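You operate a simulated robot arm through the tools that you are given. There is no shell and no other tool. Be economical: measure what you need, move in short steps, check, and stop when the job is done.

The job below is to be done with a simulated robot arm. You get a single attempt, and the scene is never put back.

JOB
Switch on, clear what the display reports, and test the shock at 6 in/sec.
Fine: set its red clicker 3 clicks out from closed before the run; leave the crank at the bottom.

The check looks at the end state, three seconds after you hand in, the way a careful person would. Anything else that was tipped, shoved, dropped, spilled or broken makes it a failure.

ROBOT AND FRAMES
A 7-joint arm with a two-finger gripper, hanging from a carriage that runs on a rail from [-0.01, 1.623] to [0.005, -0.857] (x, y) and turns from -388 to 299 degrees about z. Base frame: it is fixed where the carriage stands at the start and does not move with it; the origin is on the floor, on the carriage's upright axis, x ahead of it, y to its left, z up; the surface under the hand at the start is at about z = 1. Readings come in m, degrees, newtons and seconds.
With the tool pointing down near the work surface it reaches from about 0.46 to 0.82 m from the robot's upright axis, wherever it stands. Its first joint turns from -143.0 to 143.0 degrees. Places, roughly: display [0.9, -0.1, 1.1]; dyno guard [0.5, -0.6, 0.5]; lower quick pin [0.7, -0.5, 0.9]; power switch [0.8, -0.1, 1]; stop button [0.6, -0.8, 0.8]; upper quick pin [0.7, -0.5, 1.2]; white-bar shock's rebound clicker [0.7, -0.6, 0.9]. Payload 1.37 kg.
The tool frame sits at the grasp point between the pads (the TCP): z along the fingers, y along the line on which they close. The tips reach 0.016 m beyond it. The gripper opens to 0.092 m. The gripper's body begins 0.074 m behind the TCP.
Orientation is told as [roll, pitch, yaw] about the base's x, y, z axes, in that order, counted from this pose: with the fingers straight down and closing along the base's y, the tool's x points along the base's -x, its y along +y and its z along -z.

CONTROLS
- The arm moves only by the tool step_arm. Its argument "rows" is a list of rows, each a list of 2 entries, a list of its own where there are three numbers: the shift along the base's x, y, z in units of 500 mm (1.0 is 500 mm), then the turn, a rotation vector about the base's x, y, z in units of 180 degrees (1.0 is 180 degrees). In form: [[[x, y, z], [rx, ry, rz]], ...]. A call has 1 to 10 rows; each row is the pose to reach, as a shift and turn from the pose commanded when the call began. "jaw" is the opening, from 0 (shut) to 1 (fully open), set as the call begins (left out, the last holds). A call with a number of a shift or a turn outside -1 to 1 is refused whole. A row lasts 0.2 s, in which the tool goes at most 0.05 m and 8.6 degrees; a call with a longer step from one row to the next is refused whole, and so is a gripper value outside its range. Where a pose cannot be reached the arm comes as near as it can. A force on the tool above 90 N (or 10 N above the force at the start of the call, whichever is more), or a blocked arm, ends the call early, and 0.2 s more pass. The fingers move at their own pace and stop on an object; they squeeze with about 26 N. The grip force told is the motor's: it shows also when the fingers shut on nothing. Time passes only in rows, and 0.2 s behind the last, so rows that repeat a pose let the fingers close. The reply holds the time, the measured pose of the TCP, the force on the tool along the base axes, the opening and the grip force, in the units named above and with some noise, with the torque about the TCP (base axes, N m) and any sound that the robot's microphone picked up.
- Cameras (640 x 400 px; columns grow to the right, rows downward): "scene" is now at [0.2724, -0.034, 1.7824]; the picture's right is [-0.53, -0.85, 0.00], its down [-0.76, 0.48, -0.43] and it looks along [0.37, -0.23, -0.90] (base axes); focal length 264 px, centre (320, 200). "wrist" rides on the gripper at [0.071, 0.019, -0.111] in the tool frame; the picture's right is [-0.26, 0.96, 0.00], its down [-0.78, -0.21, -0.59] and it looks along [-0.57, -0.15, 0.81] (tool axes); focal length 280 px, centre (320, 200). There is no depth. A picture from a camera that has moved, and an enlarged one, comes with that camera's place and axes in the base frame and with its lens.
- grab_frame(camera): a new picture of that camera. No time passes.
- move_column(by): slides the trunk up (or, below 0, down) by that many m; the arm and the scene camera ride with it, the base frame stays. It gives what a move gives, with no picture.
- steer(legs): drives the robot by 1 to 6 legs, each [ahead, left, turn to the left] in m, m and degrees, along the robot's own axes; the way and the turn of a leg run together, so that a leg with both is an arc; at most 1.5 m and 180 degrees a leg. The arm and the cameras ride along, it lands a little off, and it stops where it bumps. It keeps to its track: a leg is cut to what the track allows. It gives what a move gives.
- aim_head(pan, tilt): turns the head with the scene camera to pan (to the left, within 155 degrees either way) and tilt (down, from -29 to 69), counted from straight ahead of the robot. It gives what a move gives.
- close_up(camera, box): a new picture of the part [left, top, right, bottom] of that camera's present view, enlarged. No time passes.
- close_job(): hands the job in; it is judged then, once.

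Go step by step. Nothing tells you exact positions but the pictures and the camera data: compare them with the known pose of the tool, close in by small moves and look again before you grip or let go. The budget is 120 turns and 90 pictures, counting those below and the enlarged ones. Unless the task says otherwise, let go and move clear before handing in.

The tools are called after "Emit:" by a JSON object that holds its "api" and its "payload". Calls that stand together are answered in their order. step_arm: Moves the arm, as the interface text tells. Its arguments: {"type":"object","properties":{"rows":{"type":"array","items":{"type":"array"}},"jaw":{"type":"number"}},"required":["rows"]} The other tools are called the same way: move_column (by) slides the trunk up or down; steer (legs) drives the base; aim_head (pan, tilt) turns the head that bears the scene camera; grab_frame (camera) takes a picture; close_up (camera, box) takes an enlarged picture of a part of a camera's view; close_job () hands the job in.

At the start:

```text
time_s: 0.0
ee_pos: [0.781, -0.164, 1.3146]
orientation: [0.0, 0.0, 0.1]
wrist_force: [1.1, -0.2, 0.5]
moment: [-0.01, -0.04, 0.0]
finger_gap: 0.092
gripper_force: 0.0
trunk travel left (down, up): [-0.45, 0.131]
robot x, y, heading: [0.0018, -0.0008, 0.0]
head pan, tilt: [-32.3, 64.3]
```

scene: 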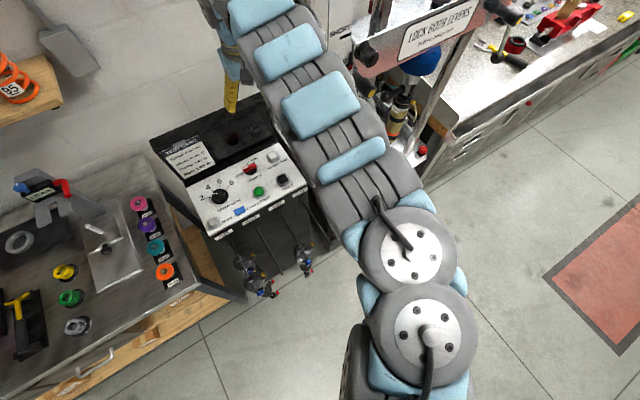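
wrist: 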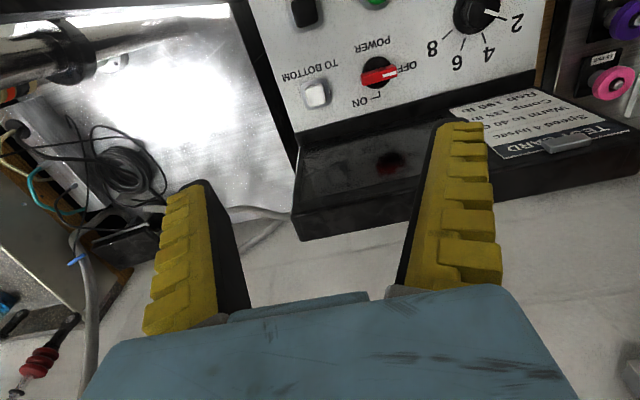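

I see a control box with a power knob (red), a speed dial, and buttons. The dyno is off to the right. I'll look closer at the panel and pan to the dyno.

Emit:
{"api": "close_up", "payload": {"camera": "scene", "box": [140, 90, 320, 240]}}

Emit:
{"api": "close_up", "payload": {"camera": "wrist", "box": [240, 0, 640, 220]}}

Emit:
{"api": "aim_head", "payload": {"pan": -50, "tilt": 45}}

```text
2.67 times, centred on (230, 165) of scene
camera zoom: at [0.2724, -0.034, 1.7824], right [-0.53, -0.85, 0.0], down [-0.76, 0.48, -0.43], along [0.37, -0.23, -0.9], focal length 705 px, centre (560, 293)
```

zoom: 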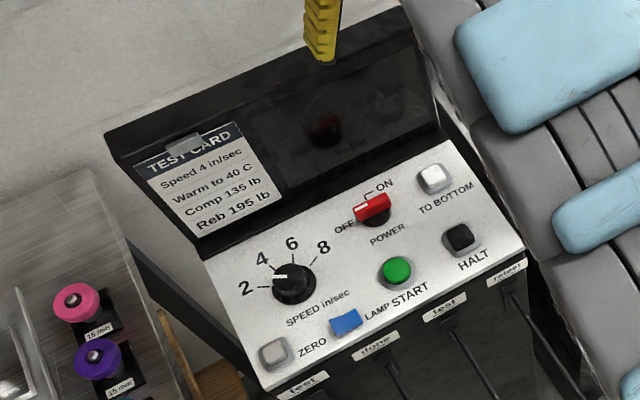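

```text
1.60 times, centred on (440, 110) of wrist
camera zoom: at [0.7098, -0.1462, 1.4246], right [0.26, 0.96, 0.0], down [0.78, -0.21, 0.59], along [0.57, -0.15, -0.81], focal length 449 px, centre (128, 344)
```

zoom: 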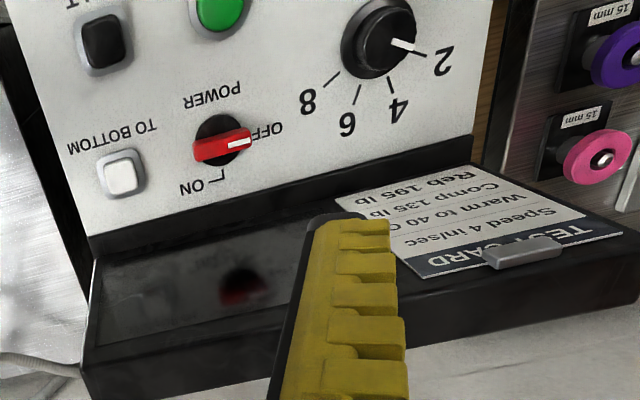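

```text
time_s: 0.8
ee_pos: [0.7814, -0.1641, 1.3128]
orientation: [0.1, 0.0, 0.0]
wrist_force: [-0.1, -0.5, 0.3]
moment: [0.01, 0.01, -0.03]
finger_gap: 0.0918
gripper_force: 0.1
trunk travel left (down, up): [-0.45, 0.131]
robot x, y, heading: [-0.0016, -0.002, -0.1]
head pan, tilt: [-50.0, 45.0]
```

Emit:
{"api": "grab_frame", "payload": {"camera": "scene"}}

```text
85 pictures are left
camera scene: at [0.2726, -0.0633, 1.8067], right [-0.77, -0.64, 0.0], down [-0.46, 0.54, -0.71], along [0.45, -0.54, -0.71], focal length 264 px, centre (320, 200)
```

scene: 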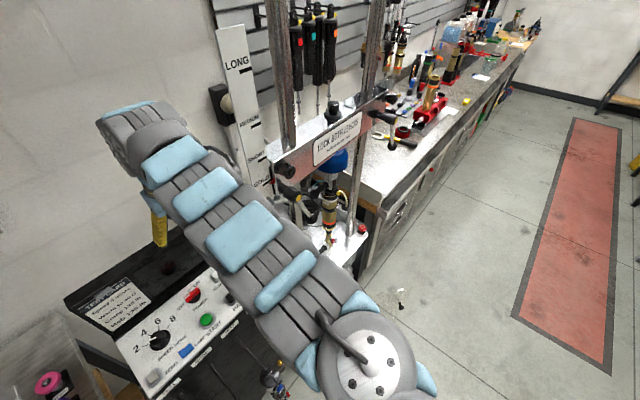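

Emit:
{"api": "close_up", "payload": {"camera": "scene", "box": [210, 20, 450, 270]}}

Emit:
{"api": "close_up", "payload": {"camera": "scene", "box": [270, 150, 380, 260]}}

```text
1.60 times, centred on (330, 145) of scene
camera zoom: at [0.2726, -0.0633, 1.8067], right [-0.77, -0.64, 0.0], down [-0.46, 0.54, -0.71], along [0.45, -0.54, -0.71], focal length 423 px, centre (304, 288)
```

zoom: 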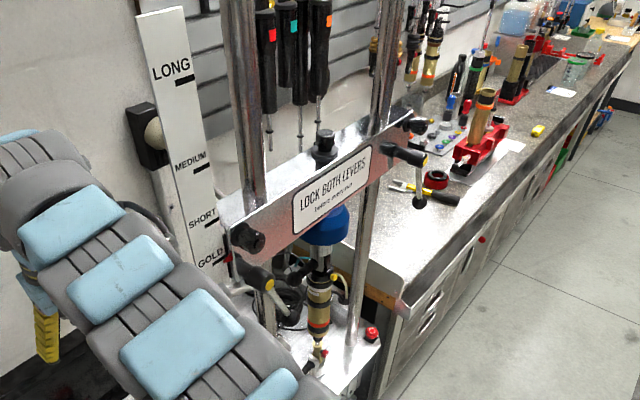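

```text
3.64 times, centred on (325, 205) of scene
camera zoom: at [0.2726, -0.0633, 1.8067], right [-0.77, -0.64, 0.0], down [-0.46, 0.54, -0.71], along [0.45, -0.54, -0.71], focal length 962 px, centre (302, 182)
```

zoom: 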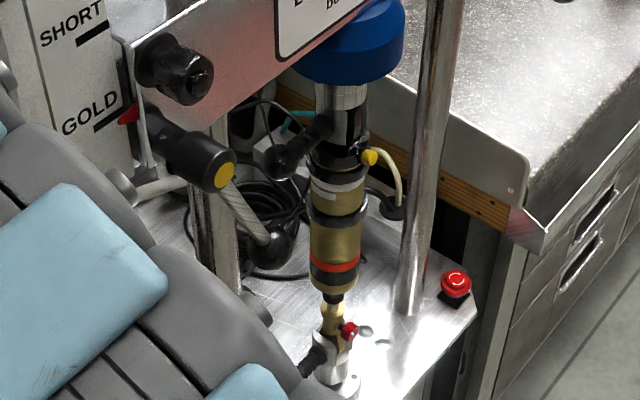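

The power knob is at about [0.816, -0.089, 1.024], its handle along y (OFF toward +y, ON toward +x). I'll turn the gripper 90° and hover above it.

Emit:
{"api": "steer", "payload": {"legs": [[0, -0.09, 0]]}}

Emit:
{"api": "step_arm", "payload": {"rows": [[[0, 0.03, -0.02], [0, 0, 0.047]], [[0, 0.06, -0.04], [0, 0, 0.094]], [[0, 0.09, -0.06], [0, 0, 0.141]], [[0, 0.12, -0.08], [0, 0, 0.188]], [[0, 0.15, -0.1], [0, 0, 0.235]], [[0, 0.18, -0.12], [0, 0, 0.282]], [[0, 0.21, -0.14], [0, 0, 0.329]], [[0, 0.24, -0.16], [0, 0, 0.376]], [[0.03, 0.28, -0.18], [0, 0, 0.423]], [[0.06, 0.33, -0.2], [0, 0, 0.47]]], "jaw": 0.4}}

Emit:
{"api": "aim_head", "payload": {"pan": -10, "tilt": 55}}

Emit:
{"api": "grab_frame", "payload": {"camera": "wrist"}}

Emit:
{"api": "grab_frame", "payload": {"camera": "scene"}}

```text
time_s: 1.9
ee_pos: [0.7821, -0.2558, 1.3144]
orientation: [0.1, 0.1, 0.0]
wrist_force: [0.4, 0.7, 0.6]
moment: [0.01, -0.03, 0.0]
finger_gap: 0.0918
gripper_force: 0.0
trunk travel left (down, up): [-0.45, 0.131]
robot x, y, heading: [0.0004, -0.0917, 0.0]
head pan, tilt: [-50.0, 45.0]
```

```text
time_s: 4.1
ee_pos: [0.8141, -0.093, 1.2141]
orientation: [-0.1, 0.0, 84.7]
wrist_force: [0.6, -0.8, -0.8]
moment: [0.07, 0.03, 0.0]
finger_gap: 0.0403
gripper_force: 2.4
trunk travel left (down, up): [-0.45, 0.131]
robot x, y, heading: [-0.0001, -0.0904, 0.1]
head pan, tilt: [-50.0, 45.0]
```

```text
time_s: 5.2
ee_pos: [0.8143, -0.091, 1.2137]
orientation: [0.0, 0.0, 84.4]
wrist_force: [-1.3, 0.4, -0.4]
moment: [-0.03, 0.01, 0.02]
finger_gap: 0.0402
gripper_force: 2.0
trunk travel left (down, up): [-0.45, 0.131]
robot x, y, heading: [0.0009, -0.0914, 0.1]
head pan, tilt: [-10.0, 55.0]
```

```text
82 pictures are left
camera wrist: at [0.7872, -0.1611, 1.3241], right [-0.94, 0.35, 0.0], down [0.29, 0.76, 0.59], along [0.21, 0.55, -0.81], focal length 280 px, centre (320, 200)
```

wrist: 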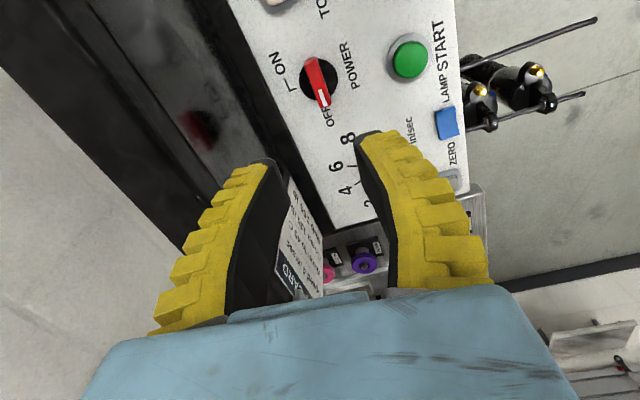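

```text
81 pictures are left
camera scene: at [0.2919, -0.1047, 1.7933], right [-0.17, -0.98, 0.0], down [-0.81, 0.14, -0.57], along [0.56, -0.1, -0.82], focal length 264 px, centre (320, 200)
```

scene: 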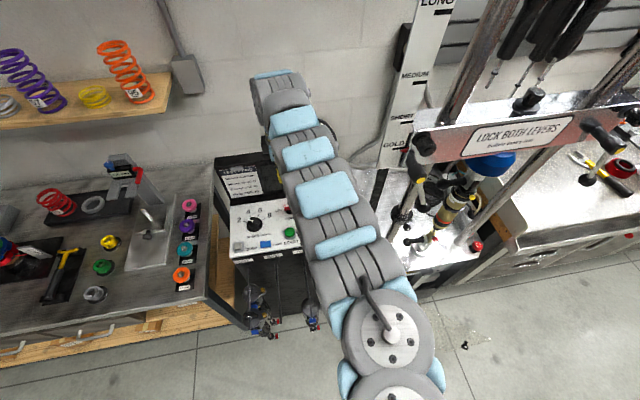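

The knob stands near [0.813, -0.099]. I'll lower to just above it and look again.

Emit:
{"api": "step_arm", "payload": {"rows": [[[0, -0.005, -0.08], [0, 0, 0.015]], [[-0.002, -0.01, -0.16], [0, 0, 0.03]], [[-0.002, -0.012, -0.22], [0, 0, 0.03]], [[-0.002, -0.012, -0.27], [0, 0, 0.03]], [[-0.002, -0.012, -0.27], [0, 0, 0.03]]]}}

Emit:
{"api": "grab_frame", "payload": {"camera": "wrist"}}

```text
time_s: 6.4
ee_pos: [0.8128, -0.0952, 1.0782]
orientation: [0.0, 0.0, 89.8]
wrist_force: [1.0, 0.3, 0.3]
moment: [-0.02, -0.02, 0.04]
finger_gap: 0.0403
gripper_force: 2.5
trunk travel left (down, up): [-0.45, 0.131]
robot x, y, heading: [0.0009, -0.0924, -0.2]
head pan, tilt: [-10.0, 55.0]
```

```text
80 pictures are left
camera wrist: at [0.7922, -0.1678, 1.1885], right [-0.96, 0.26, 0.0], down [0.21, 0.78, 0.59], along [0.16, 0.57, -0.81], focal length 280 px, centre (320, 200)
```

wrist: 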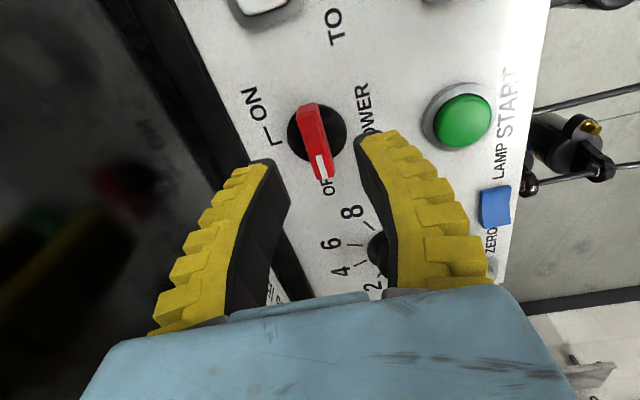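

The handle is centred between the fingers. I'll lower, close on it and check.

Emit:
{"api": "step_arm", "payload": {"rows": [[[0.002, -0.008, -0.05], [0, 0, 0]], [[0.002, -0.008, -0.1], [0, 0, 0]], [[0.002, -0.008, -0.1], [0, 0, 0]]]}}

Emit:
{"api": "grab_frame", "payload": {"camera": "wrist"}}

```text
time_s: 7.2
ee_pos: [0.8111, -0.1015, 1.0292]
orientation: [0.0, 0.1, 89.9]
wrist_force: [-0.5, 0.0, -0.3]
moment: [-0.01, 0.01, 0.03]
finger_gap: 0.0404
gripper_force: 2.6
trunk travel left (down, up): [-0.45, 0.131]
robot x, y, heading: [-0.0019, -0.089, -0.1]
head pan, tilt: [-10.0, 55.0]
```

```text
79 pictures are left
camera wrist: at [0.7915, -0.1728, 1.1396], right [-0.96, 0.26, 0.0], down [0.21, 0.78, 0.59], along [0.15, 0.57, -0.81], focal length 280 px, centre (320, 200)
```

wrist: 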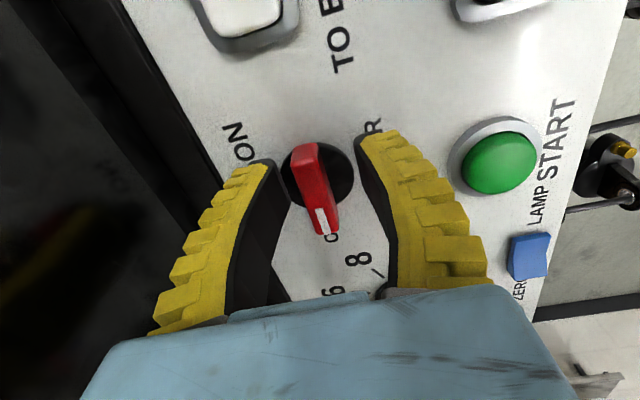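

Emit:
{"api": "step_arm", "payload": {"rows": [[[0.002, 0, -0.01], [0, 0, 0]], [[0.002, 0, -0.01], [0, 0, 0]], [[0.002, 0, -0.01], [0, 0, 0]]], "jaw": 0}}

Emit:
{"api": "grab_frame", "payload": {"camera": "wrist"}}

```text
time_s: 8.0
ee_pos: [0.8161, -0.1004, 1.027]
orientation: [-0.3, -0.1, 89.9]
wrist_force: [7.8, 0.1, 16.0]
moment: [0.22, -0.09, -0.08]
finger_gap: 0.01
gripper_force: 27.9
trunk travel left (down, up): [-0.45, 0.131]
robot x, y, heading: [0.0002, -0.0932, 0.0]
head pan, tilt: [-10.0, 55.0]
```

```text
78 pictures are left
camera wrist: at [0.7946, -0.1731, 1.1378], right [-0.96, 0.26, 0.0], down [0.21, 0.78, 0.59], along [0.16, 0.57, -0.81], focal length 280 px, centre (320, 200)
```

wrist: 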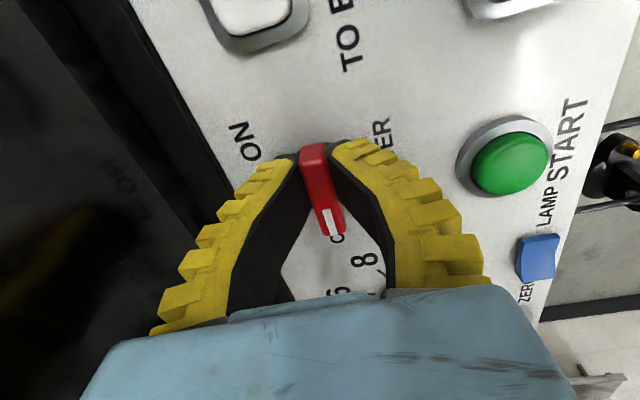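

Emit:
{"api": "step_arm", "payload": {"rows": [[[0, 0, 0.004], [0, 0, -0.045]], [[0, 0, 0.004], [0, 0, -0.09]], [[0, 0, 0.004], [0, 0, -0.135]], [[0, 0, 0.004], [0, 0, -0.18]], [[0, 0, 0.004], [0, 0, -0.225]]]}}

Emit:
{"api": "grab_frame", "payload": {"camera": "wrist"}}

```text
time_s: 9.2
ee_pos: [0.8104, -0.0993, 1.0245]
orientation: [0.3, 0.2, 49.3]
wrist_force: [-18.5, 6.9, 16.7]
moment: [-0.3, 0.4, 0.18]
finger_gap: 0.0116
gripper_force: 28.1
trunk travel left (down, up): [-0.45, 0.131]
robot x, y, heading: [-0.002, -0.0897, -0.0]
head pan, tilt: [-10.0, 55.0]
```

```text
77 pictures are left
camera wrist: at [0.7487, -0.1413, 1.136], right [-0.56, 0.83, 0.0], down [0.67, 0.45, 0.59], along [0.48, 0.33, -0.81], focal length 280 px, centre (320, 200)
```

wrist: 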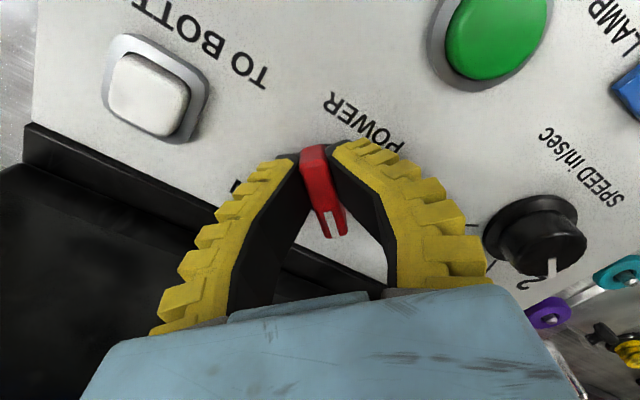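

Emit:
{"api": "step_arm", "payload": {"rows": [[[-0.006, 0, 0.004], [0, 0, -0.045]], [[-0.006, 0, 0.004], [0, 0, -0.09]], [[-0.006, 0, 0.004], [0, 0, -0.135]], [[-0.006, 0, 0.004], [0, 0, -0.18]], [[-0.006, 0, 0.004], [0, 0, -0.225]], [[-0.006, 0, 0.004], [0, 0, -0.225]]]}}

Emit:
{"api": "grab_frame", "payload": {"camera": "wrist"}}

```text
time_s: 10.6
ee_pos: [0.8065, -0.0937, 1.0253]
orientation: [0.5, 0.0, 9.1]
wrist_force: [-21.1, 28.8, 11.7]
moment: [0.24, 0.33, 0.26]
finger_gap: 0.0089
gripper_force: 27.8
trunk travel left (down, up): [-0.45, 0.131]
robot x, y, heading: [0.001, -0.092, 0.1]
head pan, tilt: [-10.0, 55.0]
```

```text
76 pictures are left
camera wrist: at [0.7334, -0.0874, 1.1369], right [0.11, 0.99, 0.01], down [0.8, -0.09, 0.59], along [0.58, -0.06, -0.81], focal length 280 px, centre (320, 200)
```

wrist: 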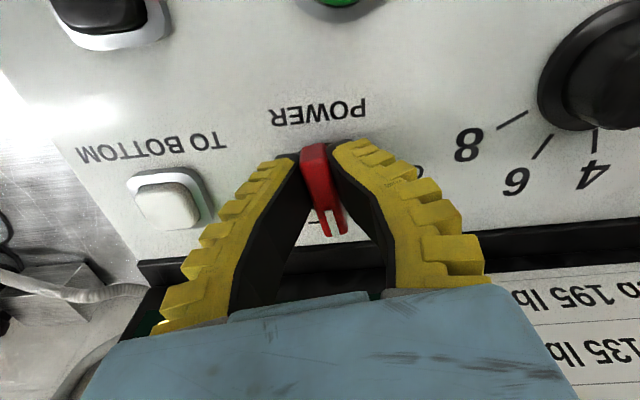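

It has turned about 80°. I'll release, lift, and look at the display.

Emit:
{"api": "step_arm", "payload": {"rows": [[[0, 0, 0], [0, 0, 0]], [[0, 0, 0], [0, 0, 0]]], "jaw": 0.4}}

Emit:
{"api": "step_arm", "payload": {"rows": [[[0, 0, 0.09], [0, 0, 0]], [[-0.05, 0, 0.18], [0, 0, 0]], [[-0.1, 0, 0.26], [0, 0, 0]], [[-0.14, -0.0, 0.34], [0, 0, 0]], [[-0.18, 0, 0.42], [0, 0, 0]]]}}

Emit:
{"api": "grab_frame", "payload": {"camera": "wrist"}}

Emit:
{"api": "grab_frame", "payload": {"camera": "scene"}}

```text
time_s: 11.2
ee_pos: [0.809, -0.104, 1.0261]
orientation: [0.0, 0.0, 8.8]
wrist_force: [-0.1, -0.1, -0.6]
moment: [-0.02, 0.01, 0.01]
finger_gap: 0.0404
gripper_force: 2.6
trunk travel left (down, up): [-0.45, 0.131]
robot x, y, heading: [0.0024, -0.0945, -0.3]
head pan, tilt: [-10.0, 55.0]
```

```text
refused: row 2 steps farther than a row can; nothing moved
```

```text
75 pictures are left
camera wrist: at [0.7359, -0.0959, 1.1383], right [0.11, 0.99, 0.0], down [0.8, -0.09, 0.59], along [0.59, -0.07, -0.81], focal length 280 px, centre (320, 200)
```

wrist: 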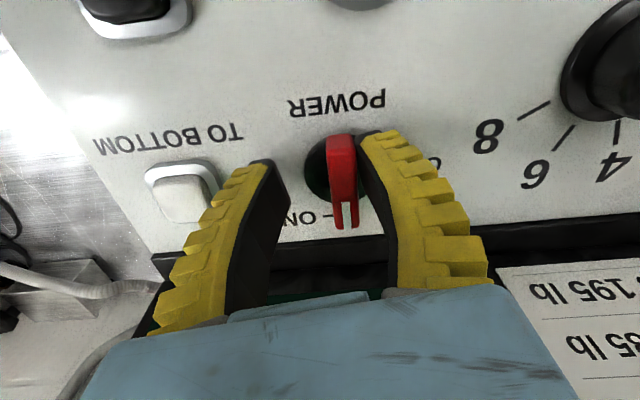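

```text
74 pictures are left
camera scene: at [0.2919, -0.105, 1.7933], right [-0.17, -0.98, 0.0], down [-0.81, 0.14, -0.57], along [0.56, -0.1, -0.82], focal length 264 px, centre (320, 200)
```

scene: 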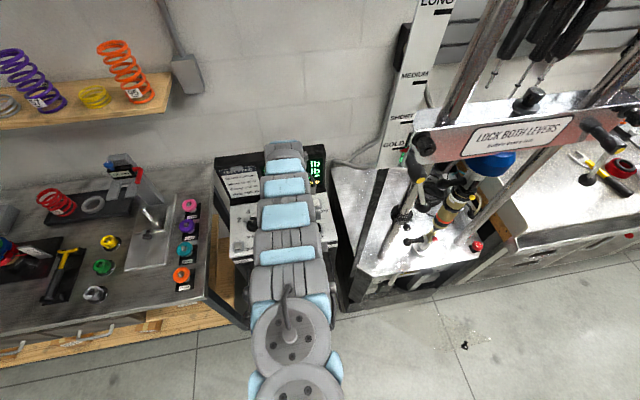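

The display lit up. I'll raise the hand away from it and read it.

Emit:
{"api": "step_arm", "payload": {"rows": [[[0, 0, 0.09], [0, 0, 0]], [[-0.03, 0, 0.17], [0, 0, 0]], [[-0.06, 0, 0.25], [0, 0, 0]], [[-0.1, 0, 0.33], [0, 0, 0]], [[-0.12, 0.09, 0.36], [0, 0, 0]], [[-0.12, 0.18, 0.38], [0, 0, 0]], [[-0.12, 0.27, 0.4], [0, 0, 0]]]}}

Emit:
{"api": "close_up", "payload": {"camera": "scene", "box": [200, 130, 360, 270]}}

Emit:
{"api": "grab_frame", "payload": {"camera": "wrist"}}

```text
time_s: 12.8
ee_pos: [0.7484, 0.034, 1.2285]
orientation: [0.0, 0.0, 8.8]
wrist_force: [-0.7, 0.4, -0.8]
moment: [0.0, -0.03, -0.05]
finger_gap: 0.0399
gripper_force: 2.8
trunk travel left (down, up): [-0.45, 0.131]
robot x, y, heading: [0.0001, -0.0861, 0.0]
head pan, tilt: [-10.0, 55.0]
```

```text
2.86 times, centred on (280, 200) of scene
camera zoom: at [0.2919, -0.1048, 1.7933], right [-0.17, -0.98, 0.0], down [-0.81, 0.14, -0.57], along [0.56, -0.1, -0.82], focal length 756 px, centre (434, 200)
```

zoom: 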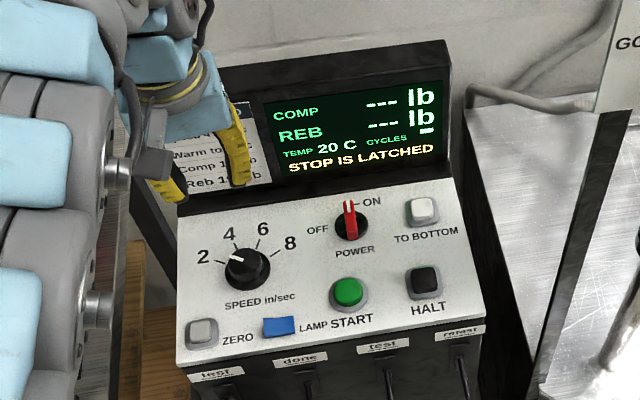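

```text
72 pictures are left
camera wrist: at [0.6748, 0.041, 1.3389], right [0.11, 0.99, 0.0], down [0.8, -0.09, 0.59], along [0.59, -0.07, -0.81], focal length 280 px, centre (320, 200)
```

wrist: 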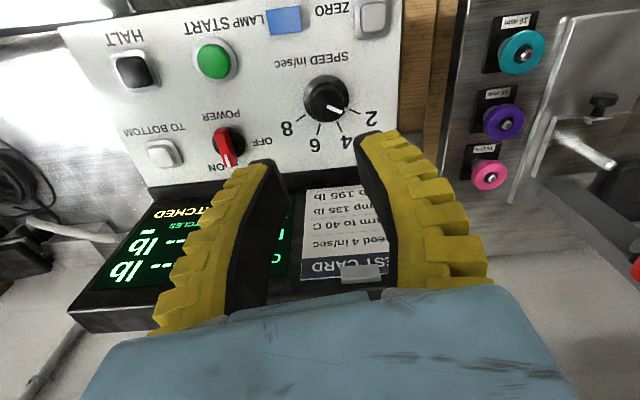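

The display says "STOP IS LATCHED", so the red mushroom stop must be released. While here I'll set the speed dial, so I'm checking its pointer.

Emit:
{"api": "close_up", "payload": {"camera": "wrist", "box": [260, 40, 400, 160]}}

Emit:
{"api": "close_up", "payload": {"camera": "scene", "box": [240, 200, 290, 245]}}

```text
3.33 times, centred on (330, 100) of wrist
camera zoom: at [0.6748, 0.041, 1.3389], right [0.11, 0.99, 0.0], down [0.8, -0.09, 0.59], along [0.59, -0.07, -0.81], focal length 935 px, centre (287, 533)
```

zoom: 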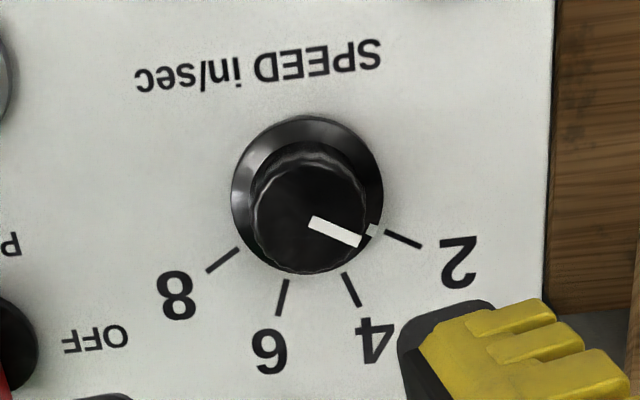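

```text
8.89 times, centred on (265, 222) of scene
camera zoom: at [0.2919, -0.1048, 1.7933], right [-0.17, -0.98, 0.0], down [-0.81, 0.14, -0.57], along [0.56, -0.1, -0.82], focal length 2351 px, centre (809, 0)
```

zoom: 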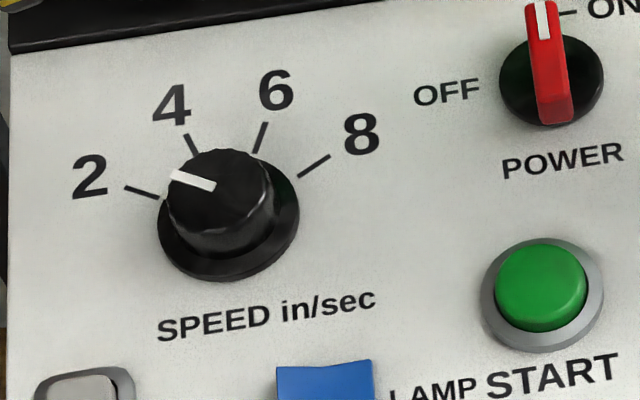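

The dial points at 2; 6 is about 75° clockwise. I'll position over the dial with the jaws wide and pre-rotated.

Emit:
{"api": "step_arm", "payload": {"rows": [[[0.01, 0, -0.03], [0, 0, 0.044]], [[0.02, 0, -0.1], [0, 0, 0.088]], [[0.05, 0, -0.18], [0, 0, 0.132]], [[0.05, 0.0, -0.24], [0, 0, 0.178]], [[0.05, 0.0, -0.28], [0, 0, 0.178]], [[0.05, 0.0, -0.28], [0, 0, 0.178]]], "jaw": 0.75}}

Emit:
{"api": "grab_frame", "payload": {"camera": "wrist"}}

```text
time_s: 14.2
ee_pos: [0.777, 0.0332, 1.0854]
orientation: [-0.1, -0.1, 40.9]
wrist_force: [0.4, 0.6, -1.0]
moment: [0.03, -0.02, 0.01]
finger_gap: 0.071
gripper_force: 1.9
trunk travel left (down, up): [-0.45, 0.131]
robot x, y, heading: [0.0019, -0.0901, -0.2]
head pan, tilt: [-10.0, 55.0]
```

```text
69 pictures are left
camera wrist: at [0.7099, 0.0003, 1.197], right [-0.43, 0.9, 0.0], down [0.73, 0.35, 0.59], along [0.53, 0.26, -0.81], focal length 280 px, centre (320, 200)
```

wrist: 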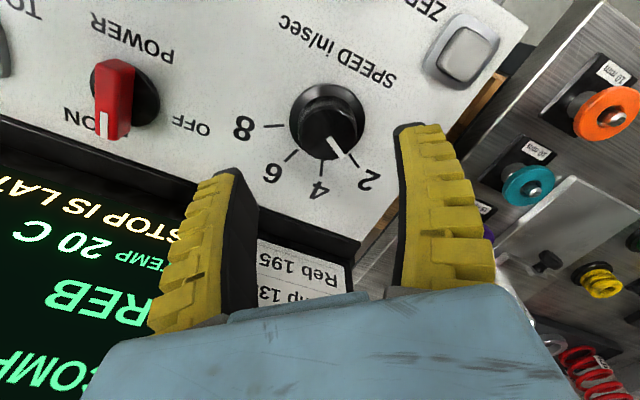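

Emit:
{"api": "step_arm", "payload": {"rows": [[[-0.01, 0.007, -0.06], [0, 0, 0]], [[-0.01, 0.007, -0.12], [0, 0, 0]], [[-0.01, 0.007, -0.12], [0, 0, 0]]]}}

Emit:
{"api": "grab_frame", "payload": {"camera": "wrist"}}

```text
time_s: 15.0
ee_pos: [0.7699, 0.0383, 1.027]
orientation: [-0.1, 0.2, 40.9]
wrist_force: [0.0, -0.7, -0.6]
moment: [0.01, -0.01, 0.01]
finger_gap: 0.071
gripper_force: 1.3
trunk travel left (down, up): [-0.45, 0.131]
robot x, y, heading: [-0.0008, -0.088, -0.3]
head pan, tilt: [-10.0, 55.0]
```

```text
68 pictures are left
camera wrist: at [0.7034, 0.0052, 1.1376], right [-0.43, 0.9, 0.0], down [0.73, 0.35, 0.59], along [0.53, 0.26, -0.81], focal length 280 px, centre (320, 200)
```

wrist: 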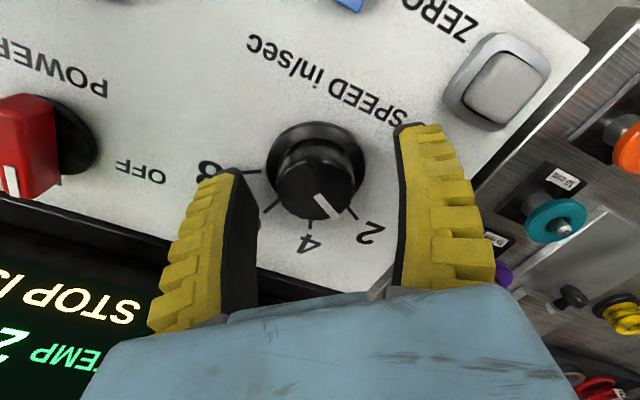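

Emit:
{"api": "step_arm", "payload": {"rows": [[[0, 0, -0.014], [0, 0, 0]], [[0, 0, -0.014], [0, 0, 0]], [[0, 0, -0.014], [0, 0, 0]]], "jaw": 0}}

Emit:
{"api": "grab_frame", "payload": {"camera": "wrist"}}

```text
time_s: 15.8
ee_pos: [0.7737, 0.037, 1.0228]
orientation: [-0.2, 0.0, 41.0]
wrist_force: [2.4, -6.0, 20.0]
moment: [0.12, -0.25, -0.05]
finger_gap: 0.0324
gripper_force: 28.2
trunk travel left (down, up): [-0.45, 0.131]
robot x, y, heading: [0.002, -0.0916, 0.2]
head pan, tilt: [-10.0, 55.0]
```

```text
67 pictures are left
camera wrist: at [0.7062, 0.004, 1.1332], right [-0.43, 0.9, 0.0], down [0.73, 0.35, 0.59], along [0.53, 0.26, -0.81], focal length 280 px, centre (320, 200)
```

wrist: 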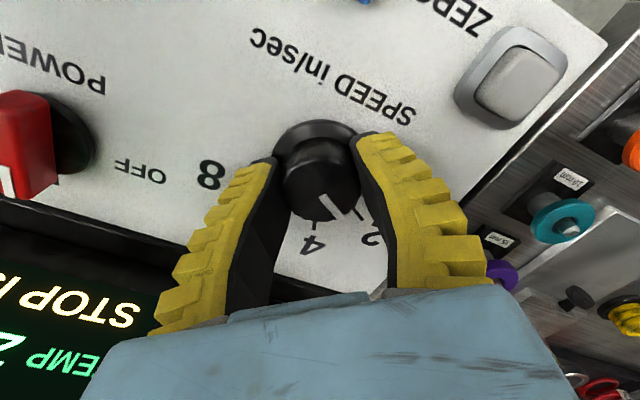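

Emit:
{"api": "step_arm", "payload": {"rows": [[[0, 0, 0.004], [0, 0, -0.046]], [[0, 0, 0.004], [0, 0, -0.092]], [[0, 0, 0.004], [0, 0, -0.138]], [[0, 0, 0.004], [0, 0, -0.184]], [[0, 0, 0.004], [0, 0, -0.23]], [[0, 0, 0.004], [0, 0, -0.276]], [[0, 0, 0.004], [0, 0, -0.322]], [[0, 0, 0.004], [0, 0, -0.368]], [[0, 0, 0.004], [0, 0, -0.414]], [[0, 0, 0.004], [0, 0, -0.414]]]}}

Emit:
{"api": "grab_frame", "payload": {"camera": "wrist"}}

```text
time_s: 18.0
ee_pos: [0.7725, 0.0383, 1.0229]
orientation: [0.3, -0.1, -33.7]
wrist_force: [23.5, 9.2, -7.5]
moment: [-0.22, -0.49, -0.01]
finger_gap: 0.0273
gripper_force: 28.1
trunk travel left (down, up): [-0.45, 0.131]
robot x, y, heading: [-0.0032, -0.0888, -0.1]
head pan, tilt: [-10.0, 55.0]
```

```text
66 pictures are left
camera wrist: at [0.7236, 0.0929, 1.1353], right [0.75, 0.66, 0.0], down [0.53, -0.61, 0.59], along [0.39, -0.44, -0.81], focal length 280 px, centre (320, 200)
```

wrist: 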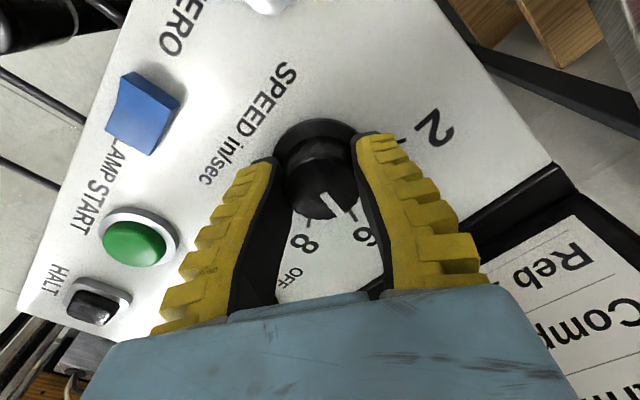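

Emit:
{"api": "step_arm", "payload": {"rows": [[[0, 0, 0], [0, 0, 0]], [[0, 0, 0], [0, 0, 0]], [[0, 0, 0.09], [0, 0, 0]], [[0, 0, 0.18], [0, 0, 0]], [[0, 0, 0.26], [0, 0, 0]], [[0, 0, 0.34], [0, 0, 0]]], "jaw": 0.75}}

Emit:
{"api": "close_up", "payload": {"camera": "wrist", "box": [200, 0, 460, 160]}}

```text
time_s: 19.4
ee_pos: [0.7702, 0.0366, 1.1917]
orientation: [0.0, -0.2, -33.7]
wrist_force: [-0.3, -0.2, 0.1]
moment: [0.02, -0.02, -0.05]
finger_gap: 0.0711
gripper_force: 1.6
trunk travel left (down, up): [-0.45, 0.131]
robot x, y, heading: [0.0, -0.0933, -0.1]
head pan, tilt: [-10.0, 55.0]
```

```text
2.46 times, centred on (330, 80) of wrist
camera zoom: at [0.7208, 0.0911, 1.3029], right [0.75, 0.66, 0.0], down [0.53, -0.61, 0.59], along [0.39, -0.44, -0.81], focal length 690 px, centre (295, 495)
```

zoom: 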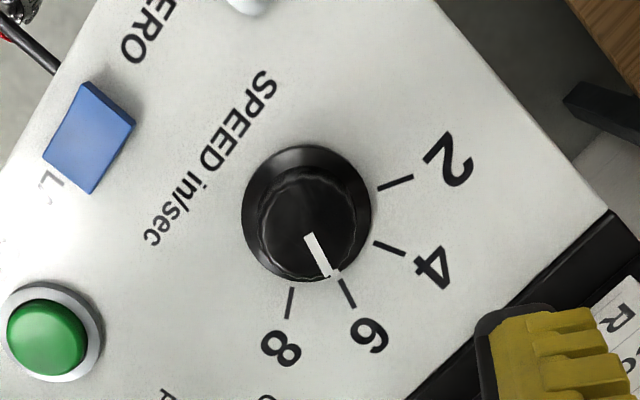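

The dial is on 6. Now I'll look at the dyno without the arm in the way.

Emit:
{"api": "aim_head", "payload": {"pan": -45, "tilt": 45}}

Emit:
{"api": "grab_frame", "payload": {"camera": "scene"}}

Emit:
{"api": "close_up", "payload": {"camera": "scene", "box": [220, 60, 420, 240]}}

```text
time_s: 20.4
ee_pos: [0.7695, 0.0379, 1.1907]
orientation: [0.0, 0.0, -33.7]
wrist_force: [0.0, 0.2, 0.5]
moment: [-0.01, 0.02, 0.0]
finger_gap: 0.0712
gripper_force: 1.4
trunk travel left (down, up): [-0.45, 0.131]
robot x, y, heading: [0.0026, -0.0891, -0.1]
head pan, tilt: [-45.0, 45.0]
```

```text
64 pictures are left
camera scene: at [0.2784, -0.1496, 1.8067], right [-0.71, -0.71, 0.0], down [-0.5, 0.5, -0.71], along [0.5, -0.5, -0.71], focal length 264 px, centre (320, 200)
```

scene: 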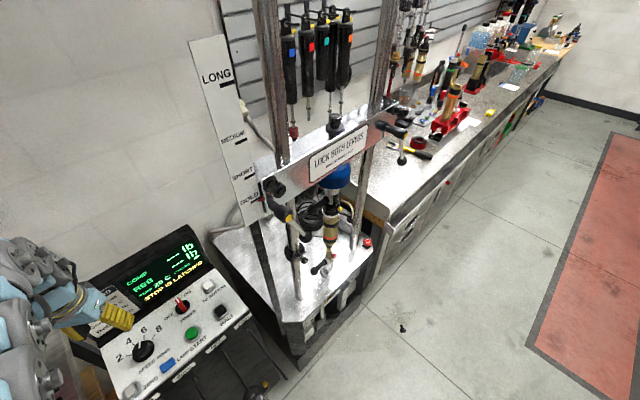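

```text
2.22 times, centred on (320, 150) of scene
camera zoom: at [0.2784, -0.1496, 1.8067], right [-0.71, -0.71, 0.0], down [-0.5, 0.5, -0.71], along [0.5, -0.5, -0.71], focal length 588 px, centre (320, 311)
```

zoom: 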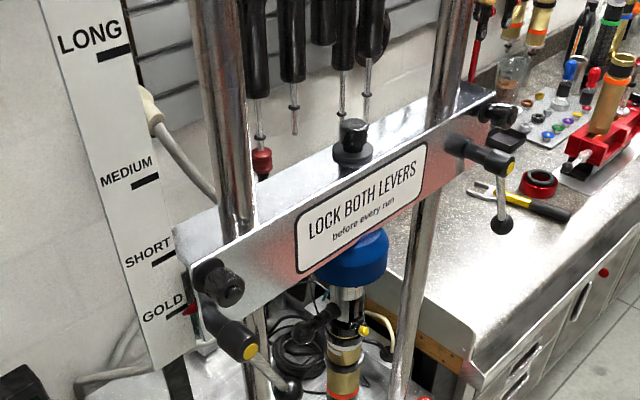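

I'll retract the arm and drive toward the dyno to look at it from the front.

Emit:
{"api": "step_arm", "payload": {"rows": [[[-0.06, 0.0, 0.06], [0, 0, 0.03]], [[-0.12, 0, 0.12], [0, 0, 0.06]], [[-0.2, 0, 0.16], [0, 0, 0.09]], [[-0.28, 0, 0.2], [0, 0, 0.13]], [[-0.36, 0.03, 0.23], [0, 0, 0.17]], [[-0.44, 0.06, 0.26], [0, 0, 0.19]], [[-0.52, 0.09, 0.28], [0, 0, 0.19]], [[-0.58, 0.13, 0.3], [0, 0, 0.19]]], "jaw": 0.3}}

Emit:
{"api": "steer", "payload": {"legs": [[0, -0.42, 0]]}}

Emit:
{"api": "aim_head", "payload": {"pan": -10, "tilt": 50}}

Emit:
{"api": "grab_frame", "payload": {"camera": "scene"}}

Emit:
{"api": "grab_frame", "payload": {"camera": "wrist"}}

```text
time_s: 22.2
ee_pos: [0.682, 0.1014, 1.3583]
orientation: [0.0, 0.0, 0.7]
wrist_force: [-0.3, 0.1, -0.2]
moment: [0.02, -0.03, -0.04]
finger_gap: 0.0314
gripper_force: 3.0
out of reach, approached as far as the arm can: row 2, 3, 4, 5, 6, 7, 8
trunk travel left (down, up): [-0.45, 0.131]
robot x, y, heading: [0.0028, -0.0951, -0.2]
head pan, tilt: [-45.0, 45.0]
```

```text
time_s: 24.5
ee_pos: [0.6799, -0.2532, 1.3578]
orientation: [0.1, 0.2, 3.0]
wrist_force: [0.9, 0.5, 0.5]
moment: [0.03, 0.0, -0.02]
finger_gap: 0.0312
gripper_force: 2.3
trunk travel left (down, up): [-0.45, 0.131]
robot x, y, heading: [0.0047, -0.4669, 0.6]
head pan, tilt: [-45.0, 45.0]
stopped in leg 1: the robot was blocked; the commanded pose is now the measured one
```

```text
time_s: 25.5
ee_pos: [0.6797, -0.2539, 1.3573]
orientation: [0.2, 0.2, 2.7]
wrist_force: [0.1, 1.1, 0.5]
moment: [0.01, 0.01, -0.01]
finger_gap: 0.0313
gripper_force: 2.6
trunk travel left (down, up): [-0.45, 0.131]
robot x, y, heading: [0.0073, -0.466, 0.7]
head pan, tilt: [-10.0, 50.0]
```

```text
62 pictures are left
camera scene: at [0.2992, -0.4793, 1.7998], right [-0.17, -0.99, 0.0], down [-0.76, 0.13, -0.64], along [0.63, -0.11, -0.77], focal length 264 px, centre (320, 200)
```

scene: 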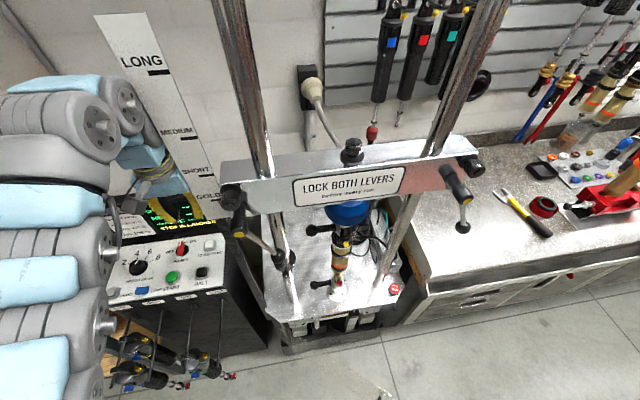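

```text
61 pictures are left
camera wrist: at [0.6079, -0.2391, 1.4687], right [0.21, 0.98, 0.0], down [0.79, -0.17, 0.59], along [0.57, -0.12, -0.81], focal length 280 px, centre (320, 200)
```

wrist: 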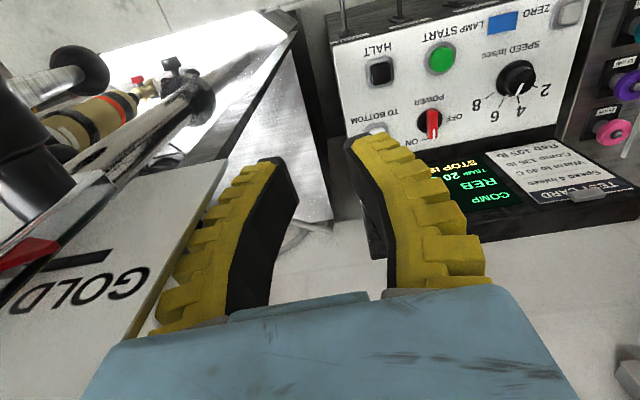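

The arm bumped something near the dyno's left end. I'll back off a little and inspect.

Emit:
{"api": "steer", "payload": {"legs": [[0, 0.12, 0]]}}

Emit:
{"api": "close_up", "payload": {"camera": "scene", "box": [100, 60, 500, 340]}}

Emit:
{"api": "close_up", "payload": {"camera": "scene", "box": [200, 140, 400, 300]}}

```text
time_s: 26.8
ee_pos: [0.6799, -0.1335, 1.3573]
orientation: [0.1, 0.2, 2.7]
wrist_force: [-0.7, 0.3, 0.1]
moment: [-0.05, 0.02, 0.03]
finger_gap: 0.0314
gripper_force: 3.4
trunk travel left (down, up): [-0.45, 0.131]
robot x, y, heading: [0.0004, -0.3425, 0.3]
head pan, tilt: [-10.0, 50.0]
```

```text
1.43 times, centred on (300, 200) of scene
camera zoom: at [0.2984, -0.3574, 1.7998], right [-0.17, -0.99, 0.0], down [-0.76, 0.13, -0.64], along [0.63, -0.11, -0.77], focal length 378 px, centre (349, 200)
```

zoom: 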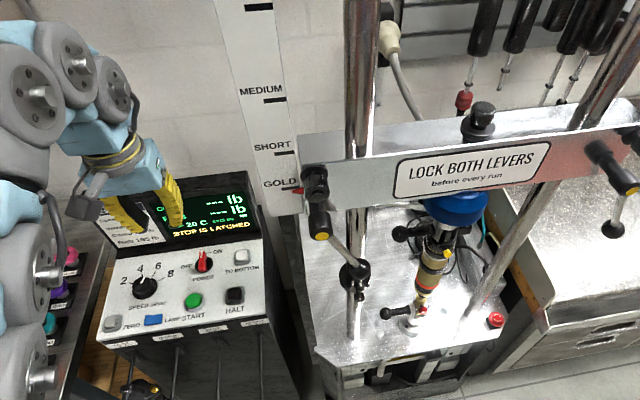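

```text
2.50 times, centred on (300, 220) of scene
camera zoom: at [0.2984, -0.3574, 1.7998], right [-0.17, -0.99, 0.0], down [-0.76, 0.13, -0.64], along [0.63, -0.11, -0.77], focal length 661 px, centre (370, 150)
```

zoom: 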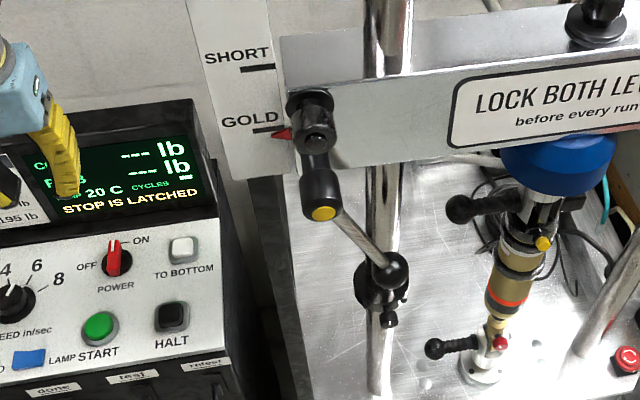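

Nothing was displaced. The crossbar sits at about x 0.65, z 1.4, so I must work under it from the front. I'll tilt the fingers forward and pull back here, clear of everything, before lowering the trunk.

Emit:
{"api": "step_arm", "payload": {"rows": [[[-0.04, 0, 0], [0, -0.045, 0]], [[-0.08, 0, 0], [0, -0.09, 0]], [[-0.12, 0, 0], [0, -0.135, 0]], [[-0.16, 0, 0], [0, -0.18, 0]], [[-0.2, 0, 0], [0, -0.225, 0]], [[-0.24, 0, 0], [0, -0.27, 0]], [[-0.28, 0, 0], [0, -0.315, 0]]]}}

Emit:
{"api": "aim_head", "payload": {"pan": 40, "tilt": 60}}

Emit:
{"api": "grab_frame", "payload": {"camera": "scene"}}

```text
time_s: 28.6
ee_pos: [0.7688, -0.1183, 1.507]
orientation: [40.5, -20.5, -44.9]
wrist_force: [-0.6, -0.6, 0.1]
moment: [0.02, 0.0, -0.02]
finger_gap: 0.0313
gripper_force: 3.0
out of reach, approached as far as the arm can: row 1, 2, 3, 4, 5, 6, 7
trunk travel left (down, up): [-0.45, 0.131]
robot x, y, heading: [0.0001, -0.3426, 0.3]
head pan, tilt: [-10.0, 50.0]
stopped in row 7: the arm was blocked; the commanded pose is now the measured one
```

```text
time_s: 29.8
ee_pos: [0.7692, -0.1193, 1.5078]
orientation: [40.4, -20.5, -44.9]
wrist_force: [0.4, 0.4, -0.2]
moment: [-0.01, 0.0, -0.01]
finger_gap: 0.0314
gripper_force: 2.6
trunk travel left (down, up): [-0.45, 0.131]
robot x, y, heading: [-0.0025, -0.344, 0.5]
head pan, tilt: [40.0, 60.0]
```

```text
58 pictures are left
camera scene: at [0.2734, -0.3014, 1.7873], right [0.65, -0.76, 0.0], down [-0.66, -0.56, -0.5], along [0.38, 0.32, -0.87], focal length 264 px, centre (320, 200)
```

scene: 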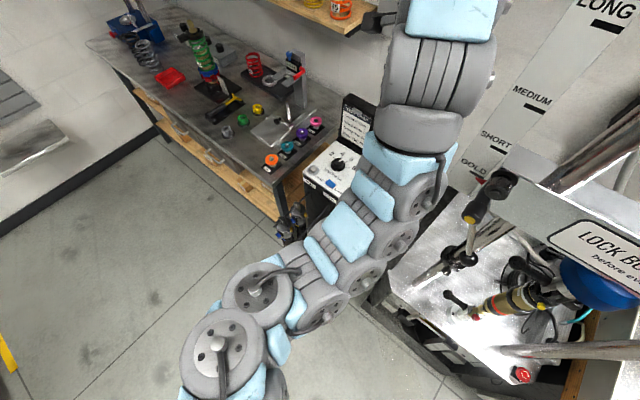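

The arm folded to its limit at that height. I'll return it to a plain downward pose lower down.

Emit:
{"api": "step_arm", "payload": {"rows": [[[-0.02, 0, -0.07], [-0.0238, 0.027, 0.0281]], [[-0.04, 0, -0.14], [-0.0476, 0.054, 0.0562]], [[-0.06, 0, -0.21], [-0.0714, 0.081, 0.0843]], [[-0.08, 0, -0.28], [-0.0952, 0.108, 0.1124]], [[-0.1, 0, -0.36], [-0.119, 0.135, 0.1405]], [[-0.12, 0, -0.43], [-0.1428, 0.162, 0.1686]], [[-0.14, 0, -0.51], [-0.1664, 0.1889, 0.1968]], [[-0.2, 0, -0.51], [-0.1664, 0.1889, 0.1968]]]}}

Emit:
{"api": "grab_frame", "payload": {"camera": "scene"}}

```text
time_s: 31.6
ee_pos: [0.6641, -0.1174, 1.2187]
orientation: [12.1, -10.6, -11.1]
wrist_force: [0.1, 1.0, -0.4]
moment: [-0.01, -0.05, -0.02]
finger_gap: 0.0312
gripper_force: 2.5
out of reach, approached as far as the arm can: row 1, 2, 3, 4, 5, 6, 7, 8
trunk travel left (down, up): [-0.45, 0.131]
robot x, y, heading: [0.0016, -0.3469, 0.3]
head pan, tilt: [40.0, 60.0]
```

```text
57 pictures are left
camera scene: at [0.2733, -0.3014, 1.7873], right [0.65, -0.76, 0.0], down [-0.66, -0.56, -0.5], along [0.38, 0.32, -0.87], focal length 264 px, centre (320, 200)
```

scene: 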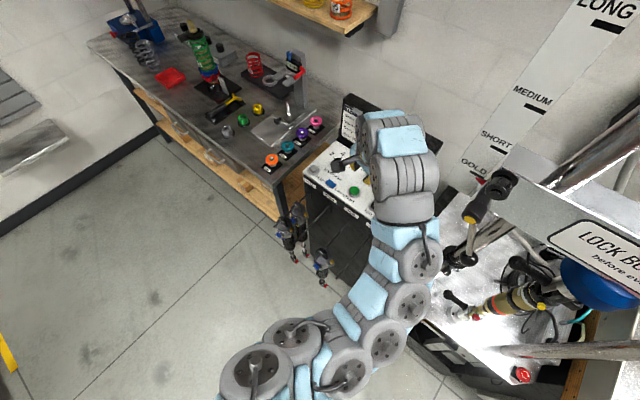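

Emit:
{"api": "step_arm", "payload": {"rows": [[[0.03, 0.03, -0.05], [0, 0, 0]], [[0.06, 0.06, -0.1], [0, 0, 0]], [[0.06, 0.06, -0.1], [0, 0, 0]]]}}

```text
time_s: 32.4
ee_pos: [0.696, -0.0886, 1.1682]
orientation: [12.1, -10.6, -11.2]
wrist_force: [0.7, 0.3, 0.5]
moment: [0.0, 0.01, 0.0]
finger_gap: 0.0313
gripper_force: 2.5
trunk travel left (down, up): [-0.45, 0.131]
robot x, y, heading: [-0.0016, -0.3469, 0.4]
head pan, tilt: [40.0, 60.0]
```

Emit:
{"api": "step_arm", "payload": {"rows": [[[-0.06, -0.03, 0], [-0.011, -0.035, 0.01]], [[-0.12, -0.06, 0], [-0.022, -0.07, 0.02]], [[-0.18, -0.09, 0], [-0.033, -0.105, 0.03]], [[-0.24, -0.12, 0], [-0.044, -0.14, 0.04]], [[-0.3, -0.15, 0], [-0.055, -0.175, 0.05]], [[-0.34, -0.18, 0], [-0.067, -0.21, 0.06]]]}}

Emit:
{"api": "grab_frame", "payload": {"camera": "scene"}}

```text
time_s: 33.8
ee_pos: [0.6182, -0.1371, 1.1959]
orientation: [7.4, -41.0, 0.5]
wrist_force: [0.2, -0.9, -0.2]
moment: [0.02, -0.01, 0.04]
finger_gap: 0.0313
gripper_force: 2.8
out of reach, approached as far as the arm can: row 4, 5, 6
trunk travel left (down, up): [-0.45, 0.131]
robot x, y, heading: [-0.0005, -0.3467, 0.2]
head pan, tilt: [40.0, 60.0]
```

```text
56 pictures are left
camera scene: at [0.2733, -0.302, 1.7873], right [0.65, -0.76, 0.0], down [-0.66, -0.56, -0.5], along [0.38, 0.32, -0.87], focal length 264 px, centre (320, 200)
```

scene: 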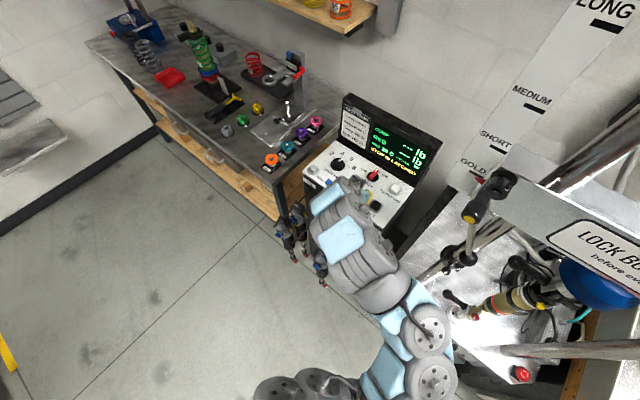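

With tilted fingers the wrist can't come in closer, so I'll point them down while retracting to a spot in front of the dyno's left side.

Emit:
{"api": "step_arm", "payload": {"rows": [[[0, -0.06, -0.02], [-0.007, 0.038, 0]], [[0, -0.13, -0.04], [-0.014, 0.076, 0]], [[-0.03, -0.2, -0.07], [-0.02, 0.114, 0]], [[-0.07, -0.26, -0.11], [-0.027, 0.152, 0]], [[-0.12, -0.32, -0.15], [-0.034, 0.19, 0]], [[-0.17, -0.38, -0.2], [-0.041, 0.228, 0]], [[-0.2, -0.42, -0.25], [-0.041, 0.228, 0]]]}}

Emit:
{"api": "aim_head", "payload": {"pan": 0, "tilt": 60}}

Emit:
{"api": "grab_frame", "payload": {"camera": "scene"}}

```text
time_s: 35.4
ee_pos: [0.5179, -0.3452, 1.0688]
orientation: [0.9, 0.3, 2.9]
wrist_force: [-0.4, 0.2, 0.4]
moment: [0.0, 0.05, 0.02]
finger_gap: 0.0316
gripper_force: 2.2
trunk travel left (down, up): [-0.45, 0.131]
robot x, y, heading: [0.0028, -0.3429, 0.3]
head pan, tilt: [40.0, 60.0]
```

```text
time_s: 36.4
ee_pos: [0.5186, -0.3444, 1.0692]
orientation: [0.9, 0.3, 2.9]
wrist_force: [-0.6, 0.7, 0.3]
moment: [0.0, 0.0, -0.04]
finger_gap: 0.0315
gripper_force: 2.9
trunk travel left (down, up): [-0.45, 0.131]
robot x, y, heading: [0.0022, -0.3412, 0.4]
head pan, tilt: [0.0, 60.0]
```

```text
55 pictures are left
camera scene: at [0.2891, -0.3441, 1.7873], right [0.01, -1.0, 0.0], down [-0.87, -0.01, -0.5], along [0.5, 0.0, -0.87], focal length 264 px, centre (320, 200)
```

scene: 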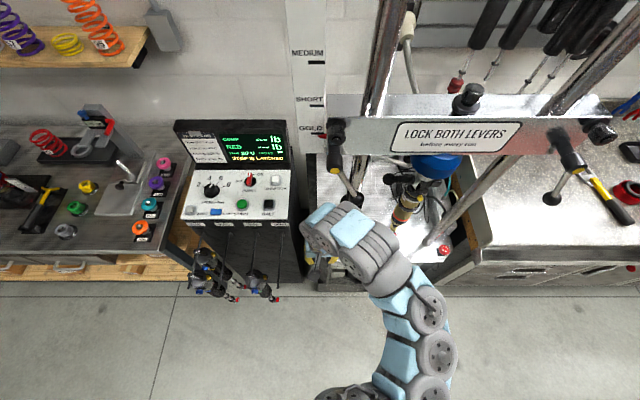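

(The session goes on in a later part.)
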